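You operate a simulated robot arm through the tools that you are given. There is no shell and no other tool. Be economical: measure what you need, move in short steps, check, and stop when the job is done.

Carry out the task below with a simulated robot arm. There is one attempt and no reset: what you move stays moved.

JOB
Oil the three hollows of the plate with blue grips and slide it onto the stand.
Fine: stand the brush back in the oil cup.

The check looks at the end state, three seconds after you hand in, the way a careful person would. Anything else that was tipped, shoved, dropped, spilled or broken makes it a failure.

ROBOT AND FRAMES
A 6-joint arm with a two-finger parallel gripper, fixed in place. Base frame: the origin is at the foot of the arm, x ahead of it, y to its left, z up; the work surface is at about z = 0.8. Readings come in m, rad, newtons and seconds.
With the tool pointing down near the work surface it reaches from about 0.26 to 0.68 m from the base axis. Its first joint turns from -1.152 to 1.152 rad. Payload 2.9 kg.
The TCP is the grasp point between the finger pads, 0.03 m short of the fingertips. In the tool frame z runs along the fingers and y along their closing line. The gripper opens to 0.11 m. The fingers are 0.02 m wide and 0.01 m thick; the gripper's body (0.048 by 0.112 m) begins 0.055 m behind the TCP.
Orientation is that of the tool frame in the base frame, as a unit quaternion [x, y, z, w]. With the fingers straight down and closing along the base's y, the tool's x points along the base's -x, its y along +y and its z along -z.

CONTROLS
- The arm moves only by the tool play_rows. Its argument "targets" is one flat list of numbers, 7 for each row, row after row: the finger opening in m, from 0 to 0.11, then the shift along the tool's x, y, z in units of 300 mm (1.0 is 300 mm), then the turn, a rotation vector about the tool's x, y, z in units of 45 degrees (1.0 is 45 degrees). In form: [grip, x, y, z, ax, ay, az, grip, x, y, z, ax, ay, az, ...]. A call has 1 to 10 rows; each row is the pose to reach, as a shift and turn from the pose commanded when the call began, along the tool's axes at that moment. A call with a number of a shift or a turn outside -1 to 1 is refused whole. A row lasts 0.2 s, in which the tool goes at most 0.05 m and 0.15 rad; a call with a longer step from one row to the next is refused whole, and so is a gripper value outside its range. A pose out of reach is approached as far as the arm can. The call stops where the force on the tool passes 90 N (or 10 N more than at its start, if that is more) or the arm is blocked; 0.2 s more then pass. The fingers move at their own pace (about 0.108 m/s each) and stop on an object; they squeeze with about 45 N. The grip force told is the motor's: it shows also when the fingers shut on nothing. Time passes only in rows, and 0.2 s behind the last, so rows that repeat a pose let the fingers close. It gives the time, the measured TCP pose, the force on the tool (base axes), the opening and the grip force at its end, in the units of the frame above (readings bear some noise), with the torque about the TCP (base axes, N m) and any sound that the robot's microphone picked up.
- Cameras (640 x 400 px; columns grow to the right, rows downward): "scene" is fixed at [0.088, 0.4382, 1.3984]; the picture's right is [-0.67, -0.74, 0.00], its down [-0.33, 0.30, -0.90] and it looks along [0.66, -0.60, -0.44] (base axes); focal length 318 px, centre (320, 200). "wrist" rides on the gripper at [0.072, 0.017, -0.103] in the tool frame; the picture's right is [-0.23, 0.97, 0.00], its down [-0.76, -0.18, -0.62] and it looks along [-0.61, -0.14, 0.78] (tool axes); focal length 222 px, centre (320, 200). There is no depth. A picture from a camera that has moved, and an enlarged one, comes with that camera's place and axes in the base frame and with its lens.
- capture(camera): a new picture of that camera. It takes no simulated time.
- enlarge(camera, box): a new picture of the part [left, top, right, bottom] of that camera's present view, enlarged. It takes no simulated time.
- sign_off(): hands the job in; it is judged then, once.

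Go step by step. Nothing tells you positions but the pictures and the camera data: compare them with the known pose of the tool, close in by small moves and look again before you grip or let go. The budget is 120 turns and 68 pictures, counting those below and the enlarged ones. Unless the task says otherwise, let go and move clear before handing in, and close with one line.

The tools are called after "Request:" as a command line: name --argument value ..., lists and objects as JSON in quotes. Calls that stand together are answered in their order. play_rows: Moves the arm, as the interface text tells. Its arguments: {"type":"object","properties":{"targets":{"type":"array","items":{"type":"number"}}},"required":["targets"]} The other tools are called the same way: capture (camera) takes a picture; enlarge (camera, box) takes an enlarged picture of a part of a camera's view; sign_off () hands the job in.

At the start:

```text
time: 0.0
eef_pos: [0.3725, -0.0585, 1.1738]
ee_rot: [0.0, 1.0, 0.0, 0.0]
contact_force: [-0.7, -0.2, -0.2]
torque: [0.0, 0.02, 0.01]
grip_width: 0.1098
finger_force: 0.0
```

scene: 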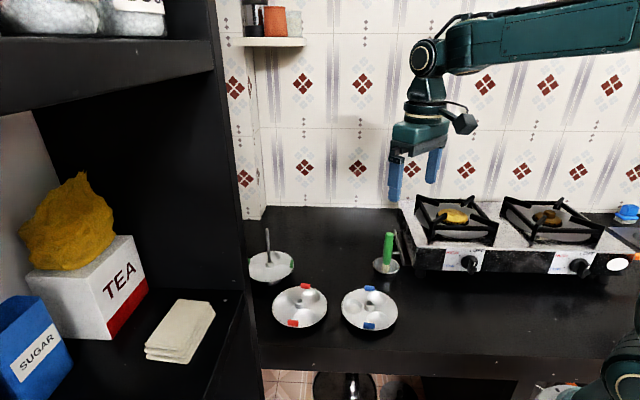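
wrist: 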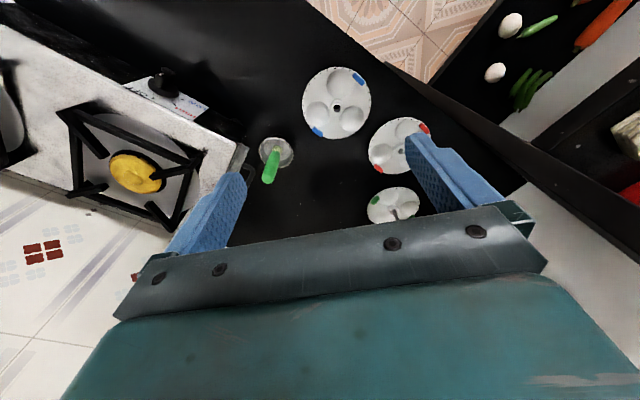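

I see two loose plates (red grips and blue grips), a stand with a rod and a green-gripped plate, and an oil cup with a green-handled brush. I'll look closer first.

Request:
enlarge --camera "scene" --box '[235, 215, 415, 345]'

Request:
enlarge --camera "wrist" --box '[240, 50, 450, 230]'

```text
3.08 times, centred on (325, 280) of scene
camera zoom: at [0.088, 0.4382, 1.3984], right [-0.67, -0.74, 0.0], down [-0.33, 0.3, -0.9], along [0.66, -0.6, -0.44], focal length 977 px, centre (305, -46)
```

zoom: 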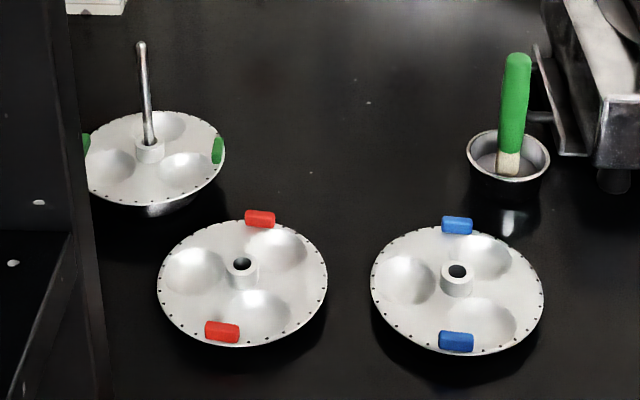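

```text
2.22 times, centred on (345, 140) of wrist
camera zoom: at [0.3004, -0.0421, 1.2775], right [0.23, 0.97, 0.0], down [0.76, -0.18, 0.62], along [0.61, -0.14, -0.78], focal length 494 px, centre (264, 333)
```

zoom: 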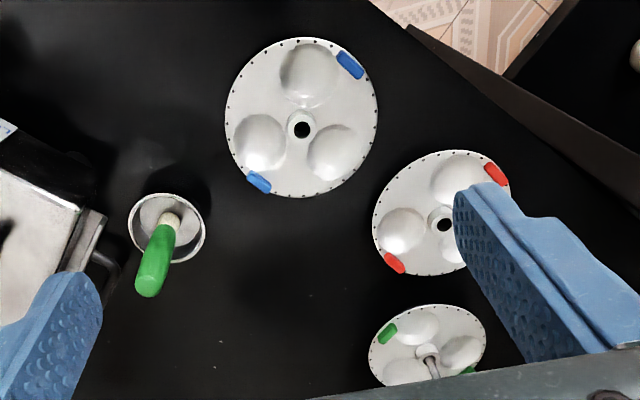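

The brush top appears near (0.487, -0.172, 0.95), the cup near (0.492, -0.18), the blue plate's hub near (0.436, -0.04) and the stand rod near (0.715, 0.06). I'll go above the brush with the fingers partly closed and look again.

Request:
play_rows --targets '[0.06, -0.076, -0.078, 0.08, 0, 0, 0, 0.06, -0.153, -0.155, 0.16, 0, 0, 0, 0.06, -0.229, -0.233, 0.24, 0, 0, 0, 0.06, -0.306, -0.31, 0.32, 0, 0, 0, 0.06, -0.382, -0.388, 0.4, 0, 0, 0]'

Request:
capture --camera "wrist"

Request:
enlarge --camera "scene" --box '[320, 150, 480, 290]'

```text
time: 1.2
eef_pos: [0.4874, -0.1776, 1.0535]
ee_rot: [0.0, 1.0, 0.0, 0.0]
contact_force: [0.4, -0.7, -0.4]
torque: [0.01, -0.03, 0.0]
grip_width: 0.0598
finger_force: 0.0
```

```text
63 pictures are left
camera wrist: at [0.4149, -0.1617, 1.1562], right [0.23, 0.97, 0.0], down [0.76, -0.18, 0.62], along [0.61, -0.14, -0.78], focal length 222 px, centre (320, 200)
```

wrist: 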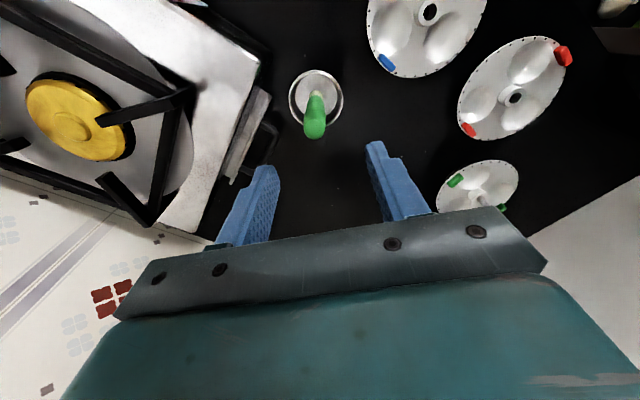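

```text
2.86 times, centred on (400, 220) of scene
camera zoom: at [0.088, 0.4382, 1.3984], right [-0.67, -0.74, 0.0], down [-0.33, 0.3, -0.9], along [0.66, -0.6, -0.44], focal length 907 px, centre (91, 143)
```

zoom: 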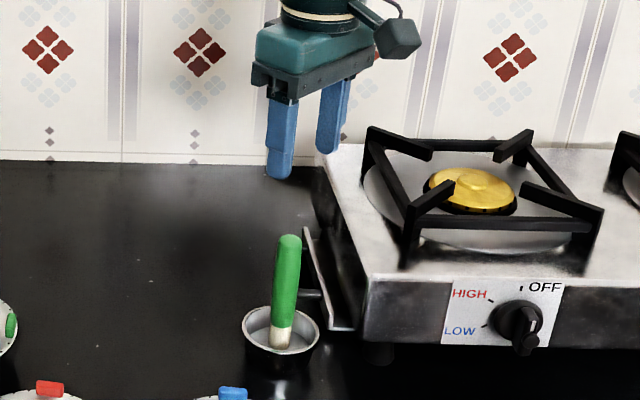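

The brush stands upright at about (0.491, -0.183), top near z 0.945. I'll descend around its handle with the fingers open 0.05 m, then look.

Request:
play_rows --targets '[0.05, -0.013, -0.018, 0, 0, 0, 0, 0.05, -0.013, -0.018, 0.14, 0, 0, 0, 0.05, -0.013, -0.018, 0.28, 0, 0, 0, 0.05, -0.013, -0.018, 0.427, 0, 0, 0]'

Request:
capture --camera "wrist"

Request:
enlarge --camera "scene" --box '[320, 150, 480, 290]'

```text
time: 2.2
eef_pos: [0.4909, -0.1805, 0.9248]
ee_rot: [0.0, 1.0, 0.0, 0.001]
contact_force: [0.2, 0.5, -0.5]
torque: [-0.01, 0.01, -0.01]
grip_width: 0.0501
finger_force: 0.1
```

```text
61 pictures are left
camera wrist: at [0.418, -0.1638, 1.0274], right [0.23, 0.97, 0.0], down [0.76, -0.18, 0.62], along [0.61, -0.14, -0.78], focal length 222 px, centre (320, 200)
```

wrist: 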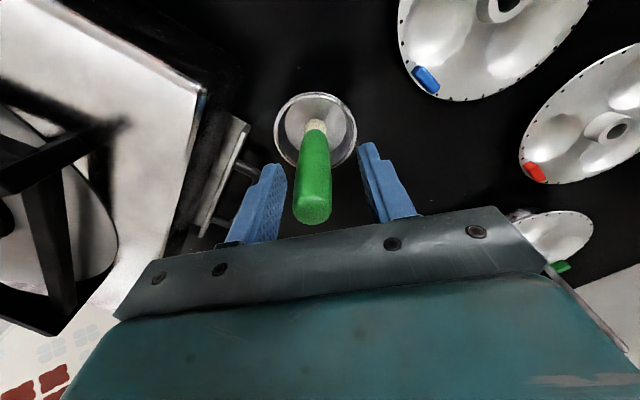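

```text
2.86 times, centred on (400, 220) of scene
camera zoom: at [0.088, 0.4382, 1.3984], right [-0.67, -0.74, 0.0], down [-0.33, 0.3, -0.9], along [0.66, -0.6, -0.44], focal length 907 px, centre (91, 143)
```

zoom: 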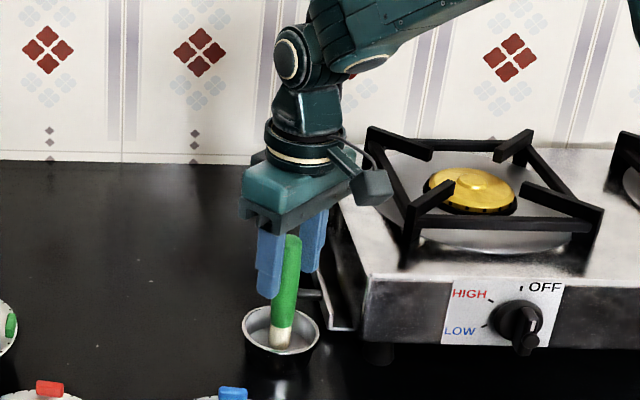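

The handle sits between the fingers, a few mm toward -y. I'll shift slightly and close, then lift.

Request:
play_rows --targets '[0.05, -0.006, -0.012, 0, 0, 0, 0, 0.01, -0.006, -0.012, 0, 0, 0, 0, 0.01, -0.006, -0.012, 0, 0, 0, 0, 0.01, -0.006, -0.012, 0, 0, 0, 0]'

Request:
capture --camera "wrist"

```text
time: 3.2
eef_pos: [0.4921, -0.1831, 0.9249]
ee_rot: [0.0, 1.0, 0.0, 0.0]
contact_force: [0.4, -0.3, -0.7]
torque: [0.0, 0.0, 0.05]
grip_width: 0.0224
finger_force: 45.1
```

```text
59 pictures are left
camera wrist: at [0.42, -0.1677, 1.0282], right [0.23, 0.97, 0.0], down [0.76, -0.18, 0.62], along [0.61, -0.14, -0.78], focal length 222 px, centre (320, 200)
```

wrist: 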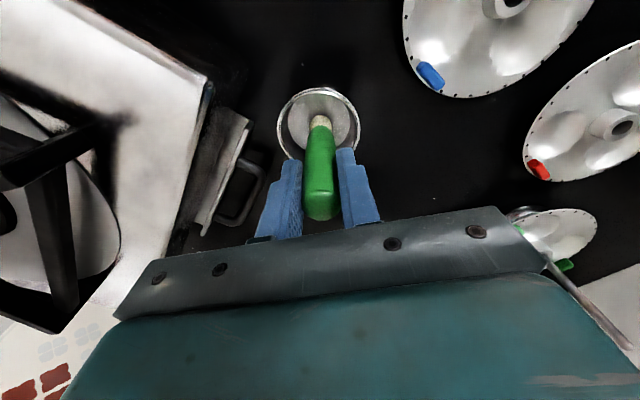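

Gripped. I'll lift it straight up 8 cm and check the brush's length.

Request:
play_rows --targets '[0.01, 0, 0, -0.07, 0, 0, 0, 0.01, 0, 0, -0.17, 0, 0, 0, 0.01, 0, 0, -0.3, 0, 0, 0]'

Request:
enlarge --camera "scene" --box '[320, 190, 440, 295]'

Request:
capture --camera "wrist"

```text
time: 4.0
eef_pos: [0.4933, -0.1829, 1.0152]
ee_rot: [0.0, 1.0, -0.001, 0.0]
contact_force: [0.1, 0.0, -0.6]
torque: [0.01, 0.0, -0.04]
grip_width: 0.0228
finger_force: 44.7
```

```text
3.81 times, centred on (380, 242) of scene
camera zoom: at [0.088, 0.4382, 1.3984], right [-0.67, -0.74, 0.0], down [-0.33, 0.3, -0.9], along [0.66, -0.6, -0.44], focal length 1210 px, centre (91, 38)
```

zoom: 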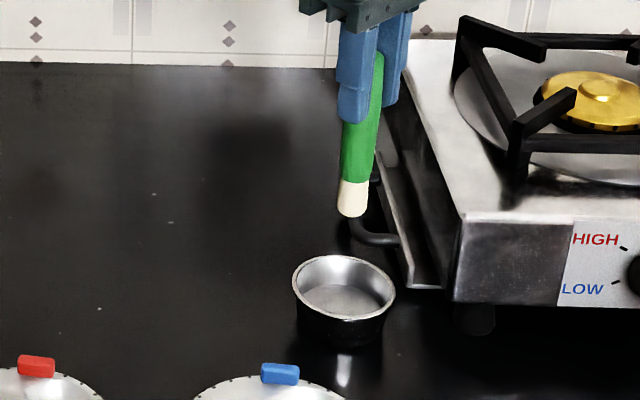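

```text
57 pictures are left
camera wrist: at [0.4197, -0.1674, 1.1176], right [0.23, 0.97, 0.0], down [0.76, -0.18, 0.62], along [0.61, -0.14, -0.78], focal length 222 px, centre (320, 200)
```

wrist: 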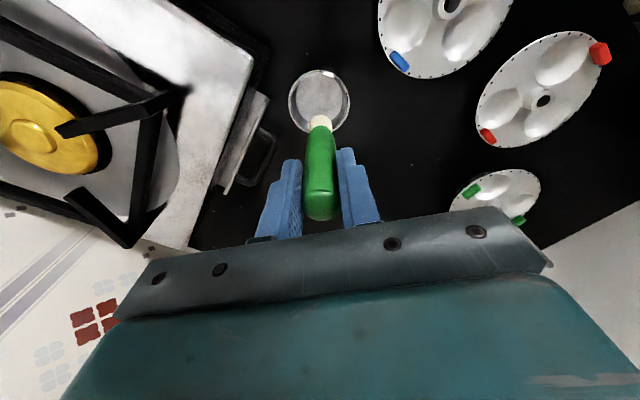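

The bristle end hangs about 0.111 m below the TCP. I'll go over the first hollow (about 0.446, -0.0765) and stop just above the plate to check.

Request:
play_rows --targets '[0.01, 0.05, 0.12, 0, 0, 0, 0, 0.01, 0.1, 0.24, 0, 0, 0, 0, 0.01, 0.156, 0.358, 0, 0, 0, 0, 0.01, 0.156, 0.358, 0.1, 0, 0, 0, 0.01, 0.156, 0.358, 0.17, 0, 0, 0]'

Request:
enlarge --camera "scene" --box '[310, 240, 430, 345]'

Request:
capture --camera "wrist"

```text
time: 5.2
eef_pos: [0.4467, -0.0759, 0.9633]
ee_rot: [0.0, 1.0, 0.0, 0.0]
contact_force: [0.6, 0.1, -0.7]
torque: [-0.01, 0.0, 0.02]
grip_width: 0.0225
finger_force: 44.9
```

```text
3.81 times, centred on (370, 292) of scene
camera zoom: at [0.088, 0.4382, 1.3984], right [-0.67, -0.74, 0.0], down [-0.33, 0.3, -0.9], along [0.66, -0.6, -0.44], focal length 1210 px, centre (130, -152)
```

zoom: 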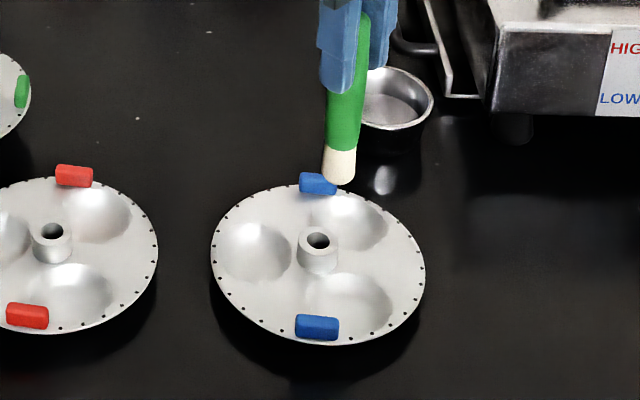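

```text
55 pictures are left
camera wrist: at [0.3739, -0.0593, 1.0677], right [0.23, 0.97, 0.0], down [0.76, -0.18, 0.62], along [0.61, -0.14, -0.78], focal length 222 px, centre (320, 200)
```

wrist: 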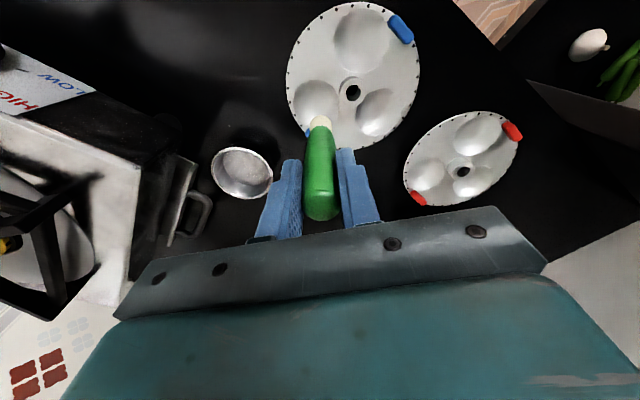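

The bristle end is over the hollow, slightly off-centre. I'll centre it and lower gradually.

Request:
play_rows --targets '[0.01, 0.012, -0.007, 0.0, 0, 0, 0, 0.01, 0.012, -0.007, 0.06, 0, 0, 0, 0.01, 0.012, -0.007, 0.1, 0, 0, 0, 0.01, 0.012, -0.007, 0.117, 0, 0, 0]'

Request:
enlarge --camera "scene" --box '[310, 240, 430, 345]'

```text
time: 6.2
eef_pos: [0.444, -0.0785, 0.9293]
ee_rot: [0.0, 1.0, 0.0, 0.0]
contact_force: [-0.1, -0.4, 0.2]
torque: [-0.04, 0.0, -0.02]
grip_width: 0.0227
finger_force: 45.0
```

```text
3.81 times, centred on (370, 292) of scene
camera zoom: at [0.088, 0.4382, 1.3984], right [-0.67, -0.74, 0.0], down [-0.33, 0.3, -0.9], along [0.66, -0.6, -0.44], focal length 1210 px, centre (130, -152)
```

zoom: 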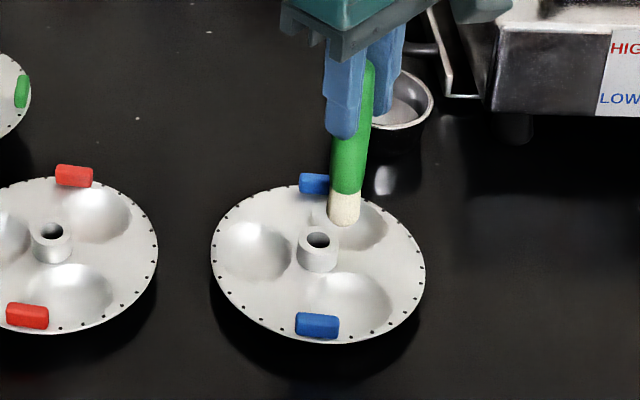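

The tip is in the hollow with only a light touch or none. I'll lower a few mm more and watch the force.

Request:
play_rows --targets '[0.01, 0.006, -0.008, 0.008, 0, 0, 0, 0.01, 0.006, -0.008, 0.015, 0, 0, 0]'

```text
time: 6.8
eef_pos: [0.4418, -0.081, 0.9286]
ee_rot: [0.0, 1.0, 0.0, 0.001]
contact_force: [-4.1, 2.3, 30.0]
torque: [0.58, 0.55, 0.09]
grip_width: 0.0226
finger_force: 45.3
```

Firm contact (30 N), and the side force says the hollow's lowest point is a little toward -x, +y. I'll ease off and make a light small wipe there.

Request:
play_rows --targets '[0.01, 0.0, 0.0, -0.008, 0, 0, 0, 0.01, 0.01, 0.01, -0.008, 0, 0, 0, 0.01, 0.02, 0.012, -0.008, 0, 0, 0, 0.01, 0.01, 0.02, -0.006, 0, 0, 0, 0.01, 0.01, 0.01, -0.004, 0, 0, 0]'

Request:
enlarge --camera "scene" --box '[310, 240, 430, 345]'

```text
time: 8.0
eef_pos: [0.4389, -0.0766, 0.9287]
ee_rot: [-0.001, 1.0, 0.001, 0.0]
contact_force: [-4.1, -0.4, 31.9]
torque: [0.18, 0.37, -0.01]
grip_width: 0.0225
finger_force: 44.8
```

```text
3.81 times, centred on (370, 292) of scene
camera zoom: at [0.0875, 0.4383, 1.3984], right [-0.67, -0.74, 0.0], down [-0.33, 0.3, -0.9], along [0.66, -0.6, -0.44], focal length 1210 px, centre (130, -152)
```

zoom: 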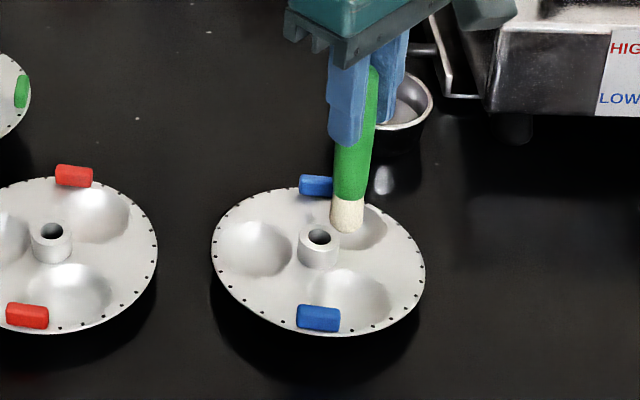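

Contact is firm and the plate is rocking a little, so I'll lift off now and inspect the hollow.

Request:
play_rows --targets '[0.01, 0.0, 0.0, -0.02, 0, 0, 0, 0.01, 0, 0, -0.15, 0, 0, 0]'

Request:
enlarge --camera "scene" --box '[310, 240, 430, 345]'

Request:
capture --camera "wrist"

```text
time: 8.6
eef_pos: [0.4363, -0.0764, 0.9712]
ee_rot: [0.0, 1.0, 0.001, -0.002]
contact_force: [-0.6, 0.0, 0.0]
torque: [0.0, -0.01, 0.01]
grip_width: 0.0225
finger_force: 45.1
```

```text
3.81 times, centred on (370, 292) of scene
camera zoom: at [0.088, 0.4382, 1.3984], right [-0.67, -0.74, 0.0], down [-0.33, 0.3, -0.9], along [0.66, -0.6, -0.44], focal length 1210 px, centre (130, -152)
```

zoom: 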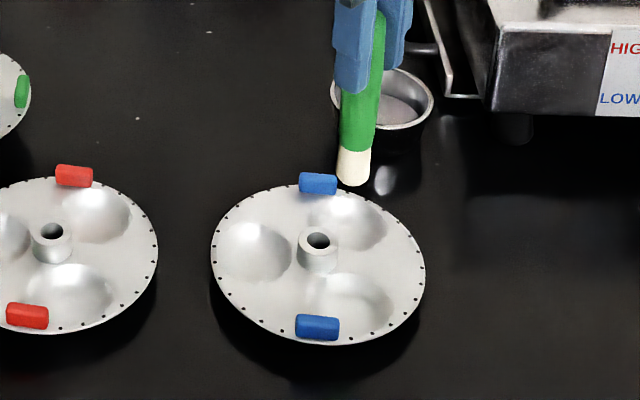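

```text
51 pictures are left
camera wrist: at [0.3637, -0.0598, 1.0736], right [0.23, 0.97, 0.0], down [0.76, -0.18, 0.62], along [0.6, -0.14, -0.78], focal length 222 px, centre (320, 200)
```

wrist: 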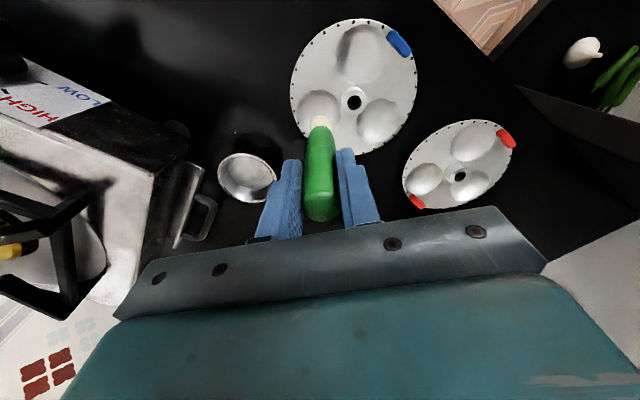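

I'll zoom in to see whether oil shows in the hollow and in the cup.

Request:
enlarge --camera "scene" --box '[362, 284, 402, 316]'

Request:
enlarge --camera "scene" --box '[390, 250, 430, 282]'

Request:
enlarge --camera "wrist" --box '[280, 10, 430, 160]'

```text
12.50 times, centred on (382, 300) of scene
camera zoom: at [0.088, 0.4382, 1.3984], right [-0.67, -0.74, 0.0], down [-0.33, 0.3, -0.9], along [0.66, -0.6, -0.44], focal length 3969 px, centre (-455, -1050)
```

zoom: 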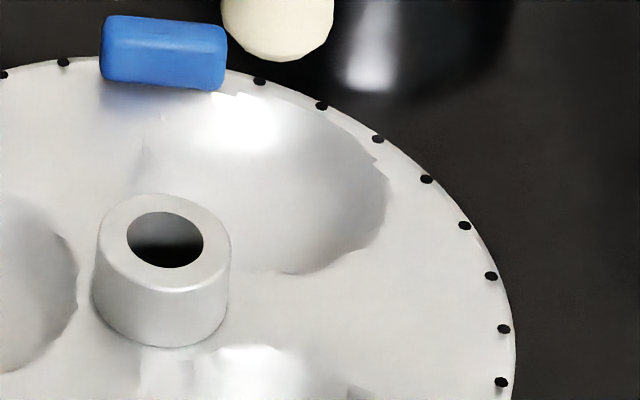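

```text
12.50 times, centred on (410, 266) of scene
camera zoom: at [0.088, 0.4382, 1.3984], right [-0.67, -0.74, 0.0], down [-0.33, 0.3, -0.9], along [0.66, -0.6, -0.44], focal length 3969 px, centre (-805, -625)
```

zoom: 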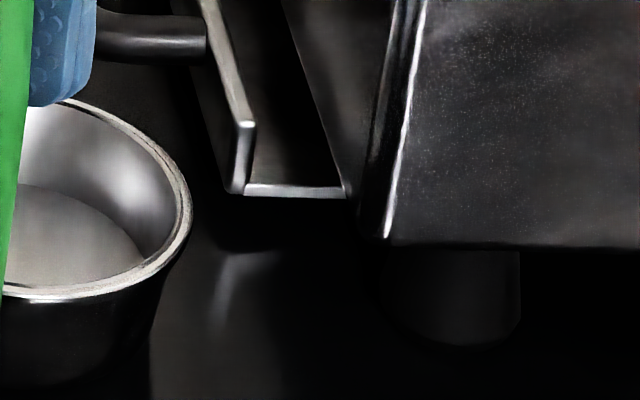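

```text
2.67 times, centred on (355, 85) of wrist
camera zoom: at [0.3637, -0.0598, 1.0736], right [0.23, 0.97, 0.0], down [0.76, -0.18, 0.62], along [0.6, -0.14, -0.78], focal length 592 px, centre (227, 507)
```

zoom: 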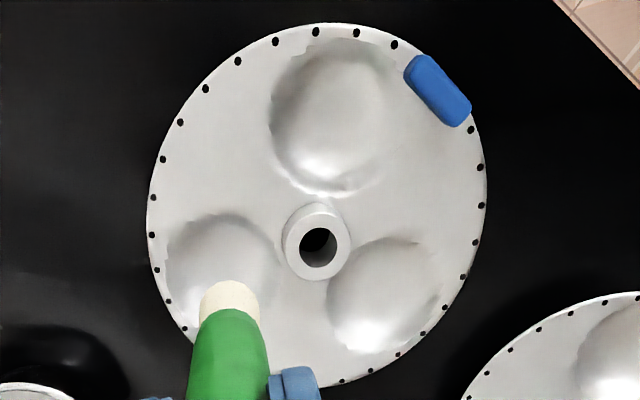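

Oil isn't rendered, but the brush tip was pressed well inside the first hollow. Next is the hollow at about (0.463, -0.0155), passing above the hub.

Request:
play_rows --targets '[0.01, -0.042, 0.104, 0, 0, 0, 0, 0.01, -0.085, 0.208, 0, 0, 0, 0, 0.01, -0.085, 0.208, 0.08, 0, 0, 0, 0.01, -0.085, 0.208, 0.132, 0, 0, 0]'

Request:
enlarge --camera "scene" --box '[310, 240, 430, 345]'

```text
time: 9.6
eef_pos: [0.4649, -0.0152, 0.9303]
ee_rot: [-0.001, 1.0, 0.0, -0.001]
contact_force: [0.0, 1.4, -1.4]
torque: [0.0, -0.01, 0.0]
grip_width: 0.0225
finger_force: 45.0
```

```text
3.81 times, centred on (370, 292) of scene
camera zoom: at [0.088, 0.4382, 1.3984], right [-0.67, -0.74, 0.0], down [-0.33, 0.3, -0.9], along [0.66, -0.6, -0.44], focal length 1210 px, centre (130, -152)
```

zoom: 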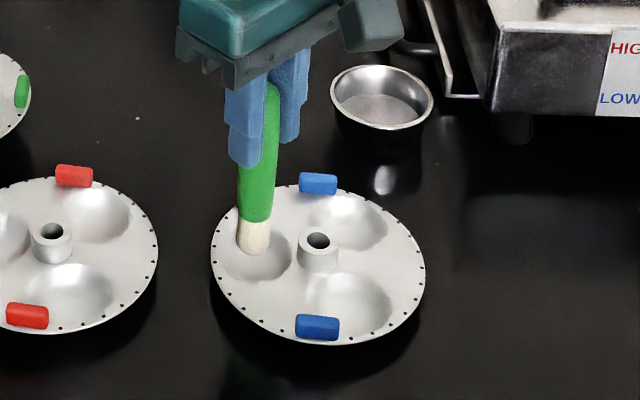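

The tip is centred in the second hollow. I'll lower a few mm and make a gentle wipe.

Request:
play_rows --targets '[0.01, 0, 0, 0.008, 0, 0, 0, 0.01, 0, 0, 0.013, 0, 0, 0]'

```text
time: 10.2
eef_pos: [0.4641, -0.0143, 0.9286]
ee_rot: [-0.001, 1.0, 0.0, 0.001]
contact_force: [0.1, 0.6, 7.9]
torque: [0.01, 0.13, 0.0]
grip_width: 0.0226
finger_force: 45.0
```

Light contact of about 8 N, so a small wipe here and then lift.

Request:
play_rows --targets '[0.01, 0.012, 0.0, 0.001, 0, 0, 0, 0.01, 0.0, 0.012, 0.001, 0, 0, 0, 0.01, -0.012, 0.0, 0.001, 0, 0, 0, 0.01, 0.0, -0.012, 0.001, 0, 0, 0, 0.01, 0, 0, 0.002, 0, 0, 0, 0.01, 0, 0, 0.003, 0, 0, 0]'

Request:
play_rows --targets '[0.01, 0, 0, -0.04, 0, 0, 0, 0.01, 0, 0, -0.145, 0, 0, 0]'

```text
time: 11.6
eef_pos: [0.4642, -0.0154, 0.9278]
ee_rot: [0.002, 1.0, 0.0, 0.0]
contact_force: [0.5, -2.5, 9.7]
torque: [-0.37, 0.08, 0.04]
grip_width: 0.0227
finger_force: 44.8
```

```text
time: 12.2
eef_pos: [0.4648, -0.0147, 0.9711]
ee_rot: [0.0, 1.0, 0.001, -0.001]
contact_force: [-0.3, 0.2, -0.6]
torque: [0.0, -0.01, -0.02]
grip_width: 0.0225
finger_force: 44.4
```

Second hollow done. Now the third hollow, near (0.396, -0.0255).

Request:
play_rows --targets '[0.01, 0.11, -0.017, 0, 0, 0, 0, 0.01, 0.223, -0.033, 0, 0, 0, 0, 0.01, 0.223, -0.033, 0.08, 0, 0, 0, 0.01, 0.223, -0.033, 0.128, 0, 0, 0]'

Request:
enlarge --camera "scene" --box '[310, 240, 430, 345]'

```text
time: 13.2
eef_pos: [0.3976, -0.0247, 0.9317]
ee_rot: [-0.001, 1.0, 0.0, 0.001]
contact_force: [-0.3, 0.3, -0.5]
torque: [-0.04, 0.02, -0.03]
grip_width: 0.0224
finger_force: 44.8
```

```text
3.81 times, centred on (370, 292) of scene
camera zoom: at [0.088, 0.4382, 1.3984], right [-0.67, -0.74, 0.0], down [-0.33, 0.3, -0.9], along [0.66, -0.6, -0.44], focal length 1210 px, centre (130, -152)
```

zoom: 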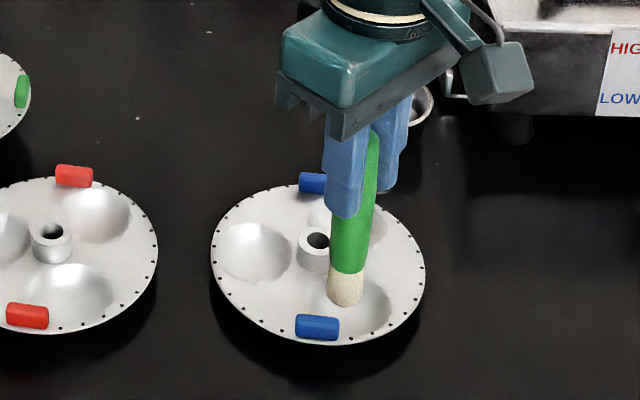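

The tip is in the third hollow. I'll lower a few mm to light contact.

Request:
play_rows --targets '[0.01, 0.005, -0.005, 0.008, 0, 0, 0, 0.01, 0.005, -0.005, 0.013, 0, 0, 0]'

```text
time: 13.8
eef_pos: [0.3963, -0.0269, 0.9288]
ee_rot: [0.001, 1.0, 0.0, 0.001]
contact_force: [-1.2, 0.9, 2.7]
torque: [0.06, 0.05, 0.01]
grip_width: 0.0226
finger_force: 44.7
```

Request:
play_rows --targets '[0.01, 0.0, 0.0, 0.003, 0, 0, 0, 0.01, 0.012, 0.0, 0.003, 0, 0, 0, 0.01, 0.0, 0.012, 0.003, 0, 0, 0, 0.01, -0.01, 0.0, 0.003, 0, 0, 0, 0.01, 0.0, -0.01, 0.003, 0, 0, 0, 0.01, 0, 0, 0.004, 0, 0, 0, 0.01, 0, 0, 0.004, 0, 0, 0]'

Request:
play_rows --targets '[0.01, 0, 0, -0.04, 0, 0, 0, 0.01, 0, 0, -0.145, 0, 0, 0]'

Request:
enlarge --camera "scene" --box '[310, 220, 430, 345]'

```text
time: 15.4
eef_pos: [0.3972, -0.0272, 0.929]
ee_rot: [0.001, 1.0, 0.0, 0.001]
contact_force: [5.1, -3.2, 14.4]
torque: [-0.46, -0.6, 0.0]
grip_width: 0.0227
finger_force: 44.7
```

```text
time: 16.0
eef_pos: [0.3951, -0.0268, 0.9716]
ee_rot: [0.0, 1.0, -0.001, -0.001]
contact_force: [0.2, -0.2, -0.7]
torque: [-0.01, 0.0, 0.01]
grip_width: 0.0226
finger_force: 45.3
```

```text
3.20 times, centred on (370, 282) of scene
camera zoom: at [0.088, 0.4382, 1.3984], right [-0.67, -0.74, 0.0], down [-0.33, 0.3, -0.9], along [0.66, -0.6, -0.44], focal length 1016 px, centre (160, -64)
```

zoom: 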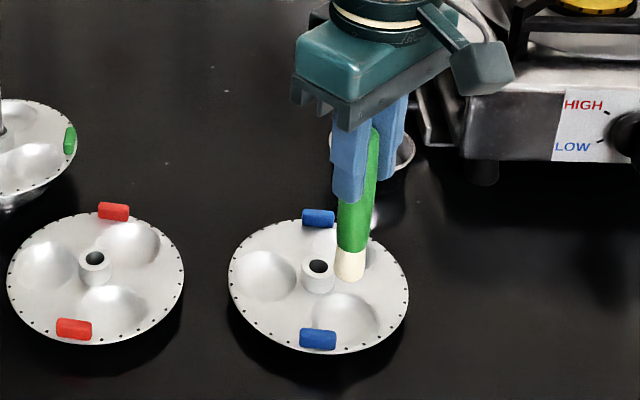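

All three hollows have been brushed. Now I'll take the brush back over the cup and lower it most of the way.

Request:
play_rows --targets '[0.01, 0, 0, -0.15, 0, 0, 0, 0.01, -0.08, -0.13, -0.15, 0, 0, 0, 0.01, -0.16, -0.26, -0.15, 0, 0, 0, 0.01, -0.24, -0.39, -0.15, 0, 0, 0, 0.01, -0.327, -0.523, -0.15, 0, 0, 0, 0.01, -0.327, -0.523, -0.15, 0, 0, 0, 0.01, -0.327, -0.523, -0.02, 0, 0, 0, 0.01, -0.327, -0.523, 0.085, 0, 0, 0]'

Request:
enlarge --camera "scene" --box '[350, 200, 440, 290]'

Request:
capture --camera "wrist"

```text
time: 17.8
eef_pos: [0.4949, -0.1839, 0.9429]
ee_rot: [0.0, 1.0, 0.0, 0.001]
contact_force: [0.6, -0.8, -0.2]
torque: [0.02, 0.03, -0.04]
grip_width: 0.0226
finger_force: 45.1
```

```text
4.44 times, centred on (395, 245) of scene
camera zoom: at [0.088, 0.4382, 1.3984], right [-0.67, -0.74, 0.0], down [-0.33, 0.3, -0.9], along [0.66, -0.6, -0.44], focal length 1411 px, centre (-13, 0)
```

zoom: 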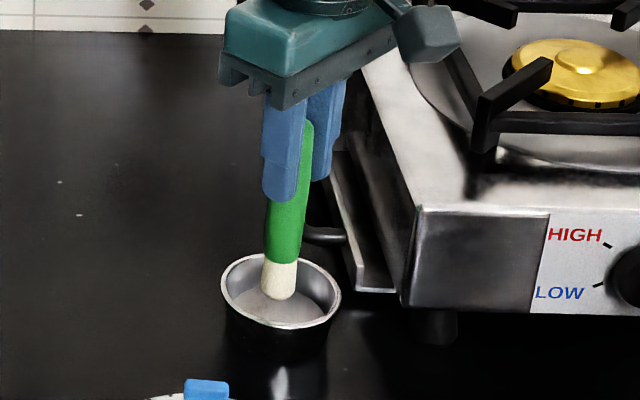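

```text
43 pictures are left
camera wrist: at [0.4213, -0.1685, 1.0456], right [0.23, 0.97, 0.0], down [0.76, -0.18, 0.62], along [0.61, -0.14, -0.78], focal length 222 px, centre (320, 200)
```

wrist: 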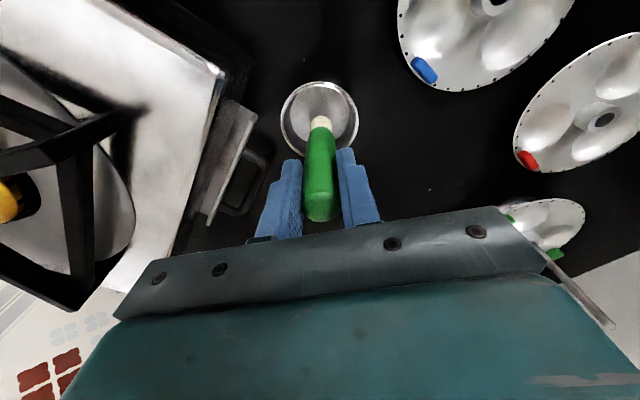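

It's in the cup. I'll lower to the earlier seating height and watch the force.

Request:
play_rows --targets '[0.01, 0, 0, 0.04, 0, 0, 0, 0.01, 0, 0, 0.056, 0, 0, 0, 0.01, 0, 0, 0.06, 0, 0, 0]'

```text
time: 18.6
eef_pos: [0.4929, -0.1825, 0.926]
ee_rot: [0.001, 1.0, 0.001, 0.0]
contact_force: [-0.7, -0.7, -0.6]
torque: [0.01, 0.0, 0.0]
grip_width: 0.0226
finger_force: 45.1
```

Request:
play_rows --targets '[0.01, 0, 0, 0.004, 0, 0, 0, 0.01, 0, 0, 0.004, 0, 0, 0]'

```text
time: 19.2
eef_pos: [0.4948, -0.1834, 0.926]
ee_rot: [0.0, 1.0, -0.001, 0.0]
contact_force: [-0.3, 0.5, -0.5]
torque: [-0.02, -0.01, 0.03]
grip_width: 0.0225
finger_force: 44.8
```

Request:
play_rows --targets '[0.01, 0, 0, 0.004, 0, 0, 0, 0.01, 0, 0, 0.006, 0, 0, 0]'

```text
time: 19.8
eef_pos: [0.4947, -0.1847, 0.9249]
ee_rot: [-0.001, 1.0, 0.001, 0.0]
contact_force: [-0.4, -1.1, 0.1]
torque: [-0.01, 0.02, 0.02]
grip_width: 0.0226
finger_force: 45.2
```

Request:
play_rows --targets '[0.01, 0, 0, 0.004, 0, 0, 0, 0.01, 0, 0, 0.006, 0, 0, 0]'

Request:
enlarge --camera "scene" --box '[370, 240, 420, 280]'

```text
time: 20.4
eef_pos: [0.4943, -0.1836, 0.9247]
ee_rot: [0.0, 1.0, 0.0, 0.0]
contact_force: [-1.6, -0.1, 8.3]
torque: [-0.05, 0.17, 0.01]
grip_width: 0.0221
finger_force: 45.2
```

```text
10.00 times, centred on (395, 260) of scene
camera zoom: at [0.0878, 0.4383, 1.3984], right [-0.67, -0.74, 0.0], down [-0.33, 0.3, -0.9], along [0.66, -0.6, -0.44], focal length 3175 px, centre (-430, -400)
```

zoom: 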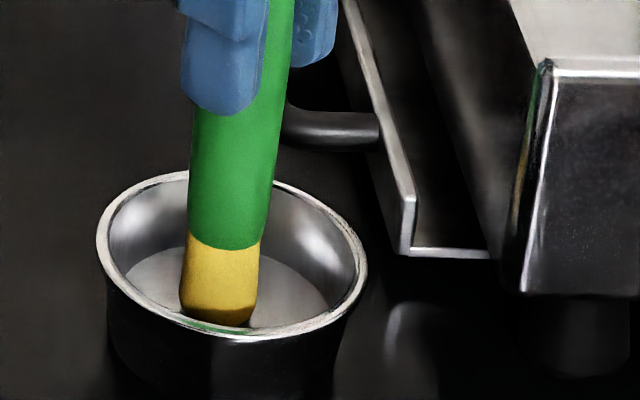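

The bristles have turned yellow: pressing into the cup has only now loaded them with oil, so the earlier strokes were dry. I'll redo all three hollows, starting with the first, and look for a visible change.

Request:
play_rows --targets '[0.01, 0, 0, -0.05, 0, 0, 0, 0.01, 0, 0, -0.18, 0, 0, 0, 0.01, 0, 0, -0.312, 0, 0, 0, 0.01, 0.06, 0.12, -0.312, 0, 0, 0, 0.01, 0.12, 0.24, -0.312, 0, 0, 0, 0.01, 0.182, 0.355, -0.312, 0, 0, 0, 0.01, 0.182, 0.355, -0.16, 0, 0, 0]'

Request:
enlarge --camera "scene" --box '[310, 240, 430, 345]'

```text
time: 22.0
eef_pos: [0.4401, -0.0779, 0.9703]
ee_rot: [0.0, 1.0, 0.0, 0.0]
contact_force: [0.3, 0.5, -0.2]
torque: [0.0, 0.01, -0.01]
grip_width: 0.0227
finger_force: 44.9
```

```text
3.81 times, centred on (370, 292) of scene
camera zoom: at [0.088, 0.4382, 1.3984], right [-0.67, -0.74, 0.0], down [-0.33, 0.3, -0.9], along [0.66, -0.6, -0.44], focal length 1210 px, centre (130, -152)
```

zoom: 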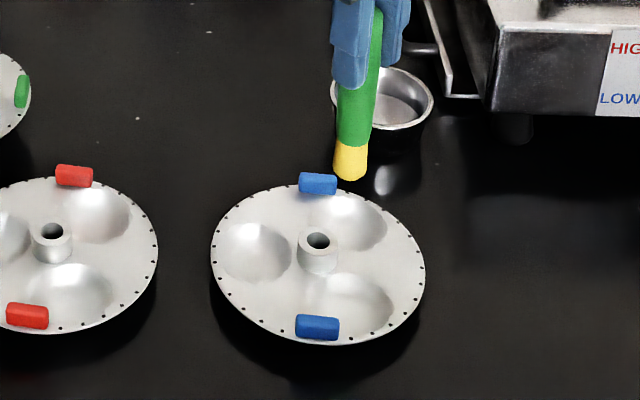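

The brush stays loaded. Lowering into the first hollow with light contact.

Request:
play_rows --targets '[0.01, 0, 0, 0.1, 0, 0, 0, 0.01, 0, 0, 0.137, 0, 0, 0, 0.01, 0, 0, 0.142, 0, 0, 0, 0.01, 0, 0, 0.142, 0, 0, 0]'

Request:
enlarge --camera "scene" --box '[350, 270, 410, 320]'

```text
time: 23.0
eef_pos: [0.4404, -0.0764, 0.9297]
ee_rot: [0.001, 1.0, 0.0, 0.0]
contact_force: [-0.3, -1.3, 4.2]
torque: [-0.03, 0.07, 0.02]
grip_width: 0.0225
finger_force: 45.2
```

```text
8.00 times, centred on (380, 295) of scene
camera zoom: at [0.0879, 0.4382, 1.3984], right [-0.67, -0.74, 0.0], down [-0.33, 0.3, -0.9], along [0.66, -0.6, -0.44], focal length 2540 px, centre (-160, -560)
```

zoom: 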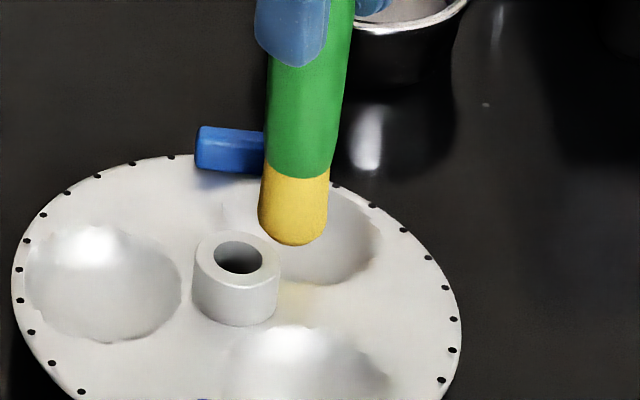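

There's light contact. I'll press slightly more, wipe in a small circle, and lift to see.

Request:
play_rows --targets '[0.01, 0, 0, 0.004, 0, 0, 0, 0.01, 0.012, 0, 0.004, 0, 0, 0, 0.01, 0, -0.012, 0.004, 0, 0, 0, 0.01, -0.012, 0, 0.004, 0, 0, 0, 0.01, 0, 0.008, 0.004, 0, 0, 0, 0.01, 0, 0, 0.005, 0, 0, 0, 0.01, 0, 0, 0.005, 0, 0, 0]'

Request:
play_rows --targets '[0.01, 0, 0, -0.04, 0, 0, 0, 0.01, 0, 0, -0.15, 0, 0, 0]'

Request:
enlarge --camera "scene" --box '[350, 270, 410, 320]'

```text
time: 24.6
eef_pos: [0.4402, -0.0774, 0.9291]
ee_rot: [-0.001, 1.0, 0.0, 0.001]
contact_force: [4.2, 1.6, 18.0]
torque: [0.3, -0.46, 0.0]
grip_width: 0.0225
finger_force: 45.4
```

```text
time: 25.2
eef_pos: [0.44, -0.0786, 0.9715]
ee_rot: [0.0, 1.0, 0.001, -0.001]
contact_force: [0.1, -0.5, -0.8]
torque: [0.01, 0.0, -0.02]
grip_width: 0.0228
finger_force: 45.1
```

```text
8.00 times, centred on (380, 295) of scene
camera zoom: at [0.088, 0.4382, 1.3984], right [-0.67, -0.74, 0.0], down [-0.33, 0.3, -0.9], along [0.66, -0.6, -0.44], focal length 2540 px, centre (-160, -560)
```

zoom: 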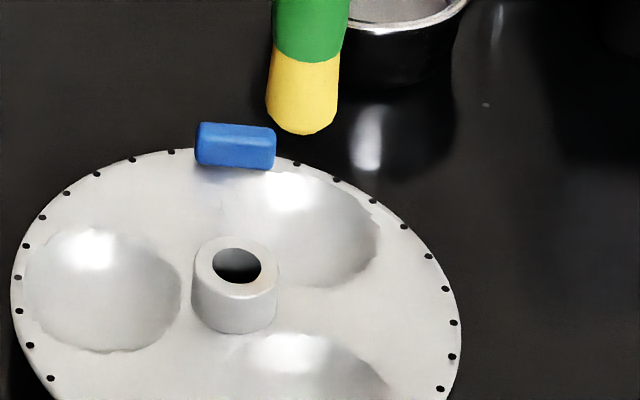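

No obvious change from this side; I'll check from the wrist camera.

Request:
enlarge --camera "wrist" --box '[280, 10, 430, 160]'

Request:
enlarge --camera "scene" --box '[366, 284, 402, 308]'

```text
2.67 times, centred on (355, 85) of wrist
camera zoom: at [0.3676, -0.062, 1.0752], right [0.23, 0.97, 0.0], down [0.76, -0.18, 0.62], along [0.61, -0.14, -0.78], focal length 592 px, centre (227, 507)
```

zoom: 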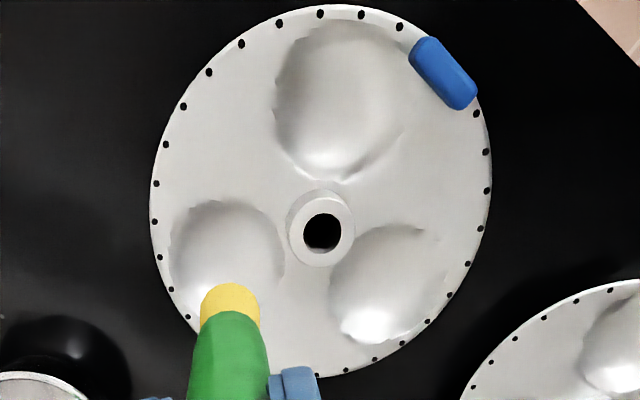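

```text
16.00 times, centred on (384, 296) of scene
camera zoom: at [0.088, 0.4382, 1.3984], right [-0.67, -0.74, 0.0], down [-0.33, 0.3, -0.9], along [0.66, -0.6, -0.44], focal length 5080 px, centre (-704, -1336)
```

zoom: 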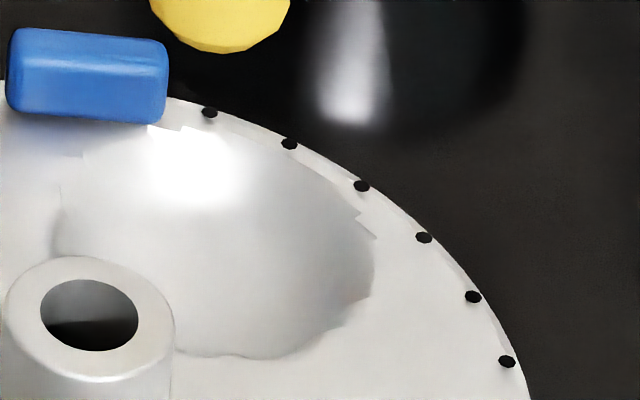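

Still nothing visible, so I'll stroke longer and wider inside this hollow, circling its centre at (0.441, -0.079).

Request:
play_rows --targets '[0.01, -0.01, -0.005, 0.1, 0, 0, 0, 0.01, -0.01, -0.005, 0.143, 0, 0, 0, 0.01, 0.017, -0.005, 0.145, 0, 0, 0, 0.01, 0.009, 0.014, 0.145, 0, 0, 0, 0.01, -0.01, 0.022, 0.145, 0, 0, 0, 0.01, -0.029, 0.014, 0.145, 0, 0, 0, 0.01, -0.037, -0.005, 0.145, 0, 0, 0, 0.01, -0.029, -0.024, 0.145, 0, 0, 0, 0.01, -0.01, -0.032, 0.145, 0, 0, 0, 0.01, 0.009, -0.024, 0.145, 0, 0, 0]'

Request:
enlarge --camera "scene" --box '[350, 270, 410, 320]'

```text
time: 27.4
eef_pos: [0.4371, -0.0842, 0.9289]
ee_rot: [0.0, 1.0, 0.0, 0.0]
contact_force: [0.0, -0.8, 0.3]
torque: [-0.04, -0.03, -0.03]
grip_width: 0.0229
finger_force: 44.4
```

```text
8.00 times, centred on (380, 295) of scene
camera zoom: at [0.088, 0.4382, 1.3984], right [-0.67, -0.74, 0.0], down [-0.33, 0.3, -0.9], along [0.66, -0.6, -0.44], focal length 2540 px, centre (-160, -560)
```

zoom: 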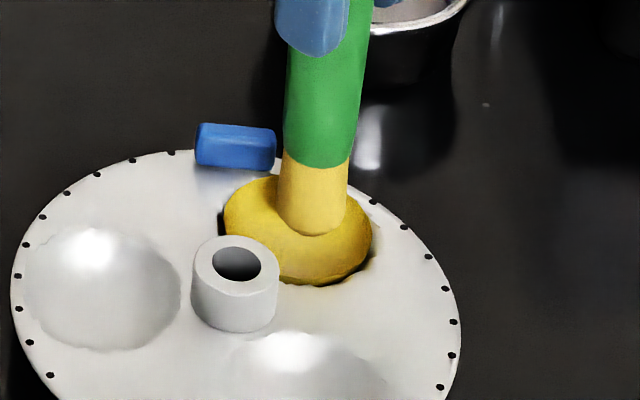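

The whole hollow turned yellow, so it is oiled. I'll lift and check whether the brush still carries oil.

Request:
play_rows --targets '[0.01, 0, 0, -0.04, 0, 0, 0, 0.01, 0, 0, -0.145, 0, 0, 0]'

Request:
enlarge --camera "scene" --box '[330, 250, 410, 330]'

```text
time: 28.0
eef_pos: [0.4383, -0.084, 0.9739]
ee_rot: [0.001, 1.0, 0.001, 0.0]
contact_force: [-0.8, -0.1, -0.8]
torque: [0.03, -0.02, -0.01]
grip_width: 0.0224
finger_force: 45.3
```

```text
5.00 times, centred on (370, 290) of scene
camera zoom: at [0.088, 0.4382, 1.3984], right [-0.67, -0.74, 0.0], down [-0.33, 0.3, -0.9], along [0.66, -0.6, -0.44], focal length 1588 px, centre (70, -250)
```

zoom: 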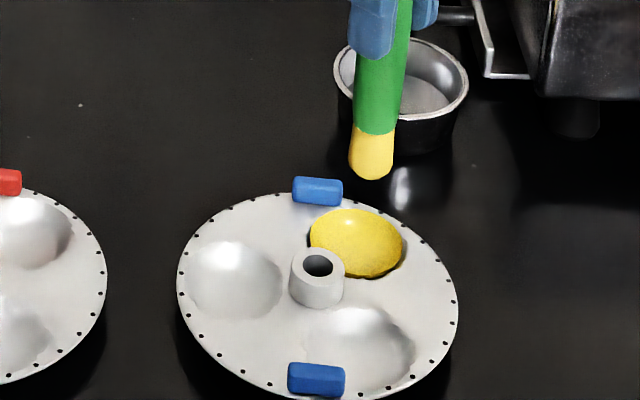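

First hollow oiled and the brush is still yellow. Same circling wipe in the second hollow.

Request:
play_rows --targets '[0.01, -0.046, 0.115, 0, 0, 0, 0, 0.01, -0.092, 0.23, 0, 0, 0, 0, 0.01, -0.092, 0.23, 0.1, 0, 0, 0, 0.01, -0.092, 0.23, 0.144, 0, 0, 0, 0.01, -0.065, 0.23, 0.145, 0, 0, 0, 0.01, -0.073, 0.249, 0.145, 0, 0, 0, 0.01, -0.092, 0.257, 0.145, 0, 0, 0, 0.01, -0.111, 0.249, 0.145, 0, 0, 0, 0.01, -0.119, 0.23, 0.145, 0, 0, 0, 0.01, -0.111, 0.211, 0.145, 0, 0, 0]'

Request:
enlarge --camera "scene" --box '[330, 250, 410, 330]'

```text
time: 30.2
eef_pos: [0.4705, -0.0208, 0.9281]
ee_rot: [0.001, 1.0, 0.0, -0.001]
contact_force: [0.0, -1.0, 0.3]
torque: [0.03, -0.01, -0.02]
grip_width: 0.0225
finger_force: 44.8
```

```text
5.00 times, centred on (370, 290) of scene
camera zoom: at [0.088, 0.4382, 1.3984], right [-0.67, -0.74, 0.0], down [-0.33, 0.3, -0.9], along [0.66, -0.6, -0.44], focal length 1588 px, centre (70, -250)
```

zoom: 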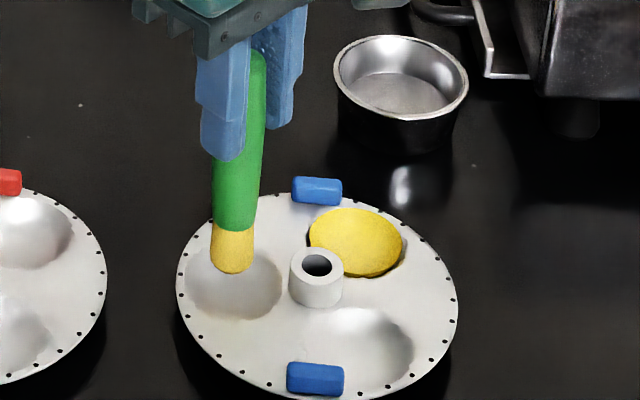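

Not yet oiled; contact was too light. I'll continue circling about 1.5 mm lower.

Request:
play_rows --targets '[0.01, 0.019, 0.019, 0.006, 0, 0, 0, 0.01, 0.019, -0.003, 0.006, 0, 0, 0, 0.01, 0.035, 0.003, 0.006, 0, 0, 0, 0.01, 0.041, 0.019, 0.006, 0, 0, 0, 0.01, 0.035, 0.035, 0.006, 0, 0, 0, 0.01, 0.019, 0.041, 0.006, 0, 0, 0, 0.01, 0.003, 0.035, 0.006, 0, 0, 0, 0.01, -0.003, 0.019, 0.006, 0, 0, 0, 0.01, 0.003, 0.003, 0.006, 0, 0, 0, 0.01, 0.019, 0.019, 0.006, 0, 0, 0]'

Request:
enlarge --camera "scene" --box '[330, 250, 410, 330]'

```text
time: 32.4
eef_pos: [0.4655, -0.0154, 0.9263]
ee_rot: [0.002, 1.0, -0.001, 0.002]
contact_force: [4.4, -3.4, 14.3]
torque: [-0.47, -0.41, 0.03]
grip_width: 0.0228
finger_force: 44.7
```

```text
5.00 times, centred on (370, 290) of scene
camera zoom: at [0.0879, 0.4381, 1.3984], right [-0.67, -0.74, 0.0], down [-0.33, 0.3, -0.9], along [0.66, -0.6, -0.44], focal length 1588 px, centre (70, -250)
```

zoom: 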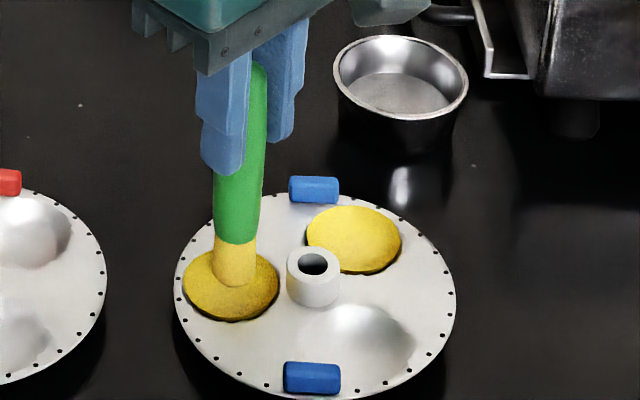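

Second hollow oiled. On to the third.

Request:
play_rows --targets '[0.01, 0, 0, -0.04, 0, 0, 0, 0.01, 0, 0, -0.149, 0, 0, 0, 0.01, 0.11, -0.017, -0.149, 0, 0, 0, 0.01, 0.225, -0.035, -0.149, 0, 0, 0, 0.01, 0.225, -0.035, -0.04, 0, 0, 0, 0.01, 0.225, -0.035, 0.0, 0, 0, 0, 0.01, 0.247, -0.035, 0.0, 0, 0, 0, 0.01, 0.225, -0.013, 0.0, 0, 0, 0, 0.01, 0.203, -0.035, 0.0, 0, 0, 0, 0.01, 0.225, -0.057, 0.0, 0, 0, 0]'

Request:
enlarge --camera "scene" --box '[330, 250, 410, 330]'

```text
time: 34.6
eef_pos: [0.3979, -0.0321, 0.9261]
ee_rot: [0.0, 1.0, 0.0, 0.003]
contact_force: [2.7, 2.9, 13.5]
torque: [0.32, -0.43, 0.0]
grip_width: 0.0225
finger_force: 45.0
```

```text
5.00 times, centred on (370, 290) of scene
camera zoom: at [0.0879, 0.4383, 1.3984], right [-0.67, -0.74, 0.0], down [-0.33, 0.3, -0.9], along [0.66, -0.6, -0.44], focal length 1588 px, centre (70, -250)
```

zoom: 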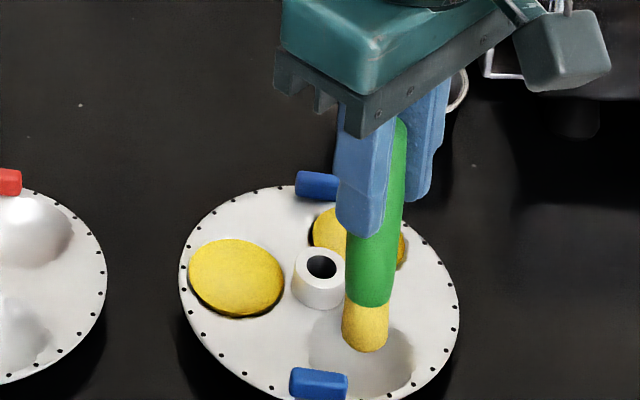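

Good contact; I'll keep circling here until it takes oil.

Request:
play_rows --targets '[0.01, 0.016, 0.006, 0.0, 0, 0, 0, 0.01, 0.022, 0.022, 0.0, 0, 0, 0, 0.01, 0.016, 0.038, 0.0, 0, 0, 0, 0.01, 0.0, 0.044, 0.0, 0, 0, 0, 0.01, -0.016, 0.038, 0.0, 0, 0, 0, 0.01, -0.022, 0.022, 0.0, 0, 0, 0, 0.01, -0.016, 0.006, 0.0, 0, 0, 0, 0.01, 0.0, 0.022, 0.0, 0, 0, 0]'

Request:
enlarge --camera "scene" --box '[330, 250, 410, 330]'

```text
time: 36.4
eef_pos: [0.3966, -0.0257, 0.926]
ee_rot: [0.001, 1.0, 0.001, 0.0]
contact_force: [0.7, -0.2, 2.7]
torque: [-0.1, -0.05, -0.03]
grip_width: 0.0228
finger_force: 45.1
```

```text
5.00 times, centred on (370, 290) of scene
camera zoom: at [0.088, 0.4382, 1.3984], right [-0.67, -0.74, 0.0], down [-0.33, 0.3, -0.9], along [0.66, -0.6, -0.44], focal length 1588 px, centre (70, -250)
```

zoom: 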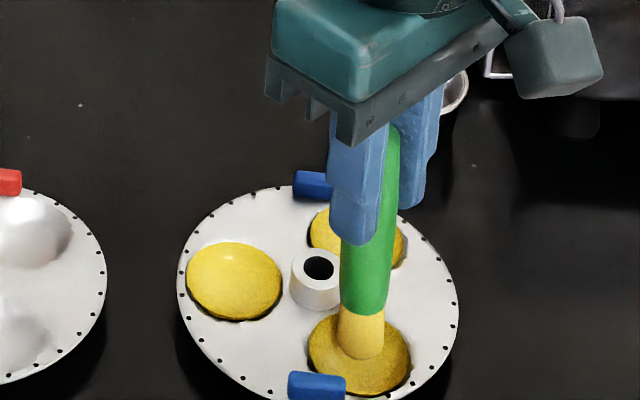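

All three hollows are oiled. Now the brush goes back into the cup.

Request:
play_rows --targets '[0.01, 0, 0, -0.15, 0, 0, 0, 0.01, 0, 0, -0.3, 0, 0, 0, 0.01, -0.08, -0.13, -0.3, 0, 0, 0, 0.01, -0.16, -0.26, -0.3, 0, 0, 0, 0.01, -0.24, -0.39, -0.3, 0, 0, 0, 0.01, -0.324, -0.526, -0.3, 0, 0, 0, 0.01, -0.324, -0.526, -0.3, 0, 0, 0, 0.01, -0.324, -0.526, -0.16, 0, 0, 0, 0.01, -0.324, -0.526, -0.04, 0, 0, 0, 0.01, -0.324, -0.526, 0.0, 0, 0, 0]'

Request:
play_rows --targets '[0.01, 0, 0, 0.005, 0, 0, 0, 0.01, 0, 0, 0.005, 0, 0, 0]'

Request:
enlarge --camera "scene" --box '[370, 220, 430, 280]'

```text
time: 38.6
eef_pos: [0.4936, -0.1841, 0.9261]
ee_rot: [0.0, 1.0, 0.0, 0.0]
contact_force: [-0.1, -0.5, 0.0]
torque: [0.02, 0.0, 0.0]
grip_width: 0.0225
finger_force: 44.7
```

```text
time: 39.2
eef_pos: [0.4938, -0.1842, 0.9233]
ee_rot: [0.0, 1.0, -0.001, 0.0]
contact_force: [-0.2, -0.6, -1.1]
torque: [0.0, 0.03, 0.02]
grip_width: 0.0228
finger_force: 45.2
```

```text
6.67 times, centred on (400, 250) of scene
camera zoom: at [0.088, 0.4382, 1.3984], right [-0.67, -0.74, 0.0], down [-0.33, 0.3, -0.9], along [0.66, -0.6, -0.44], focal length 2117 px, centre (-213, -133)
```

zoom: 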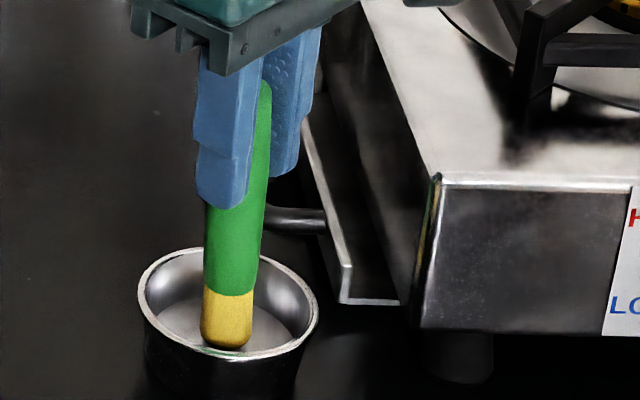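

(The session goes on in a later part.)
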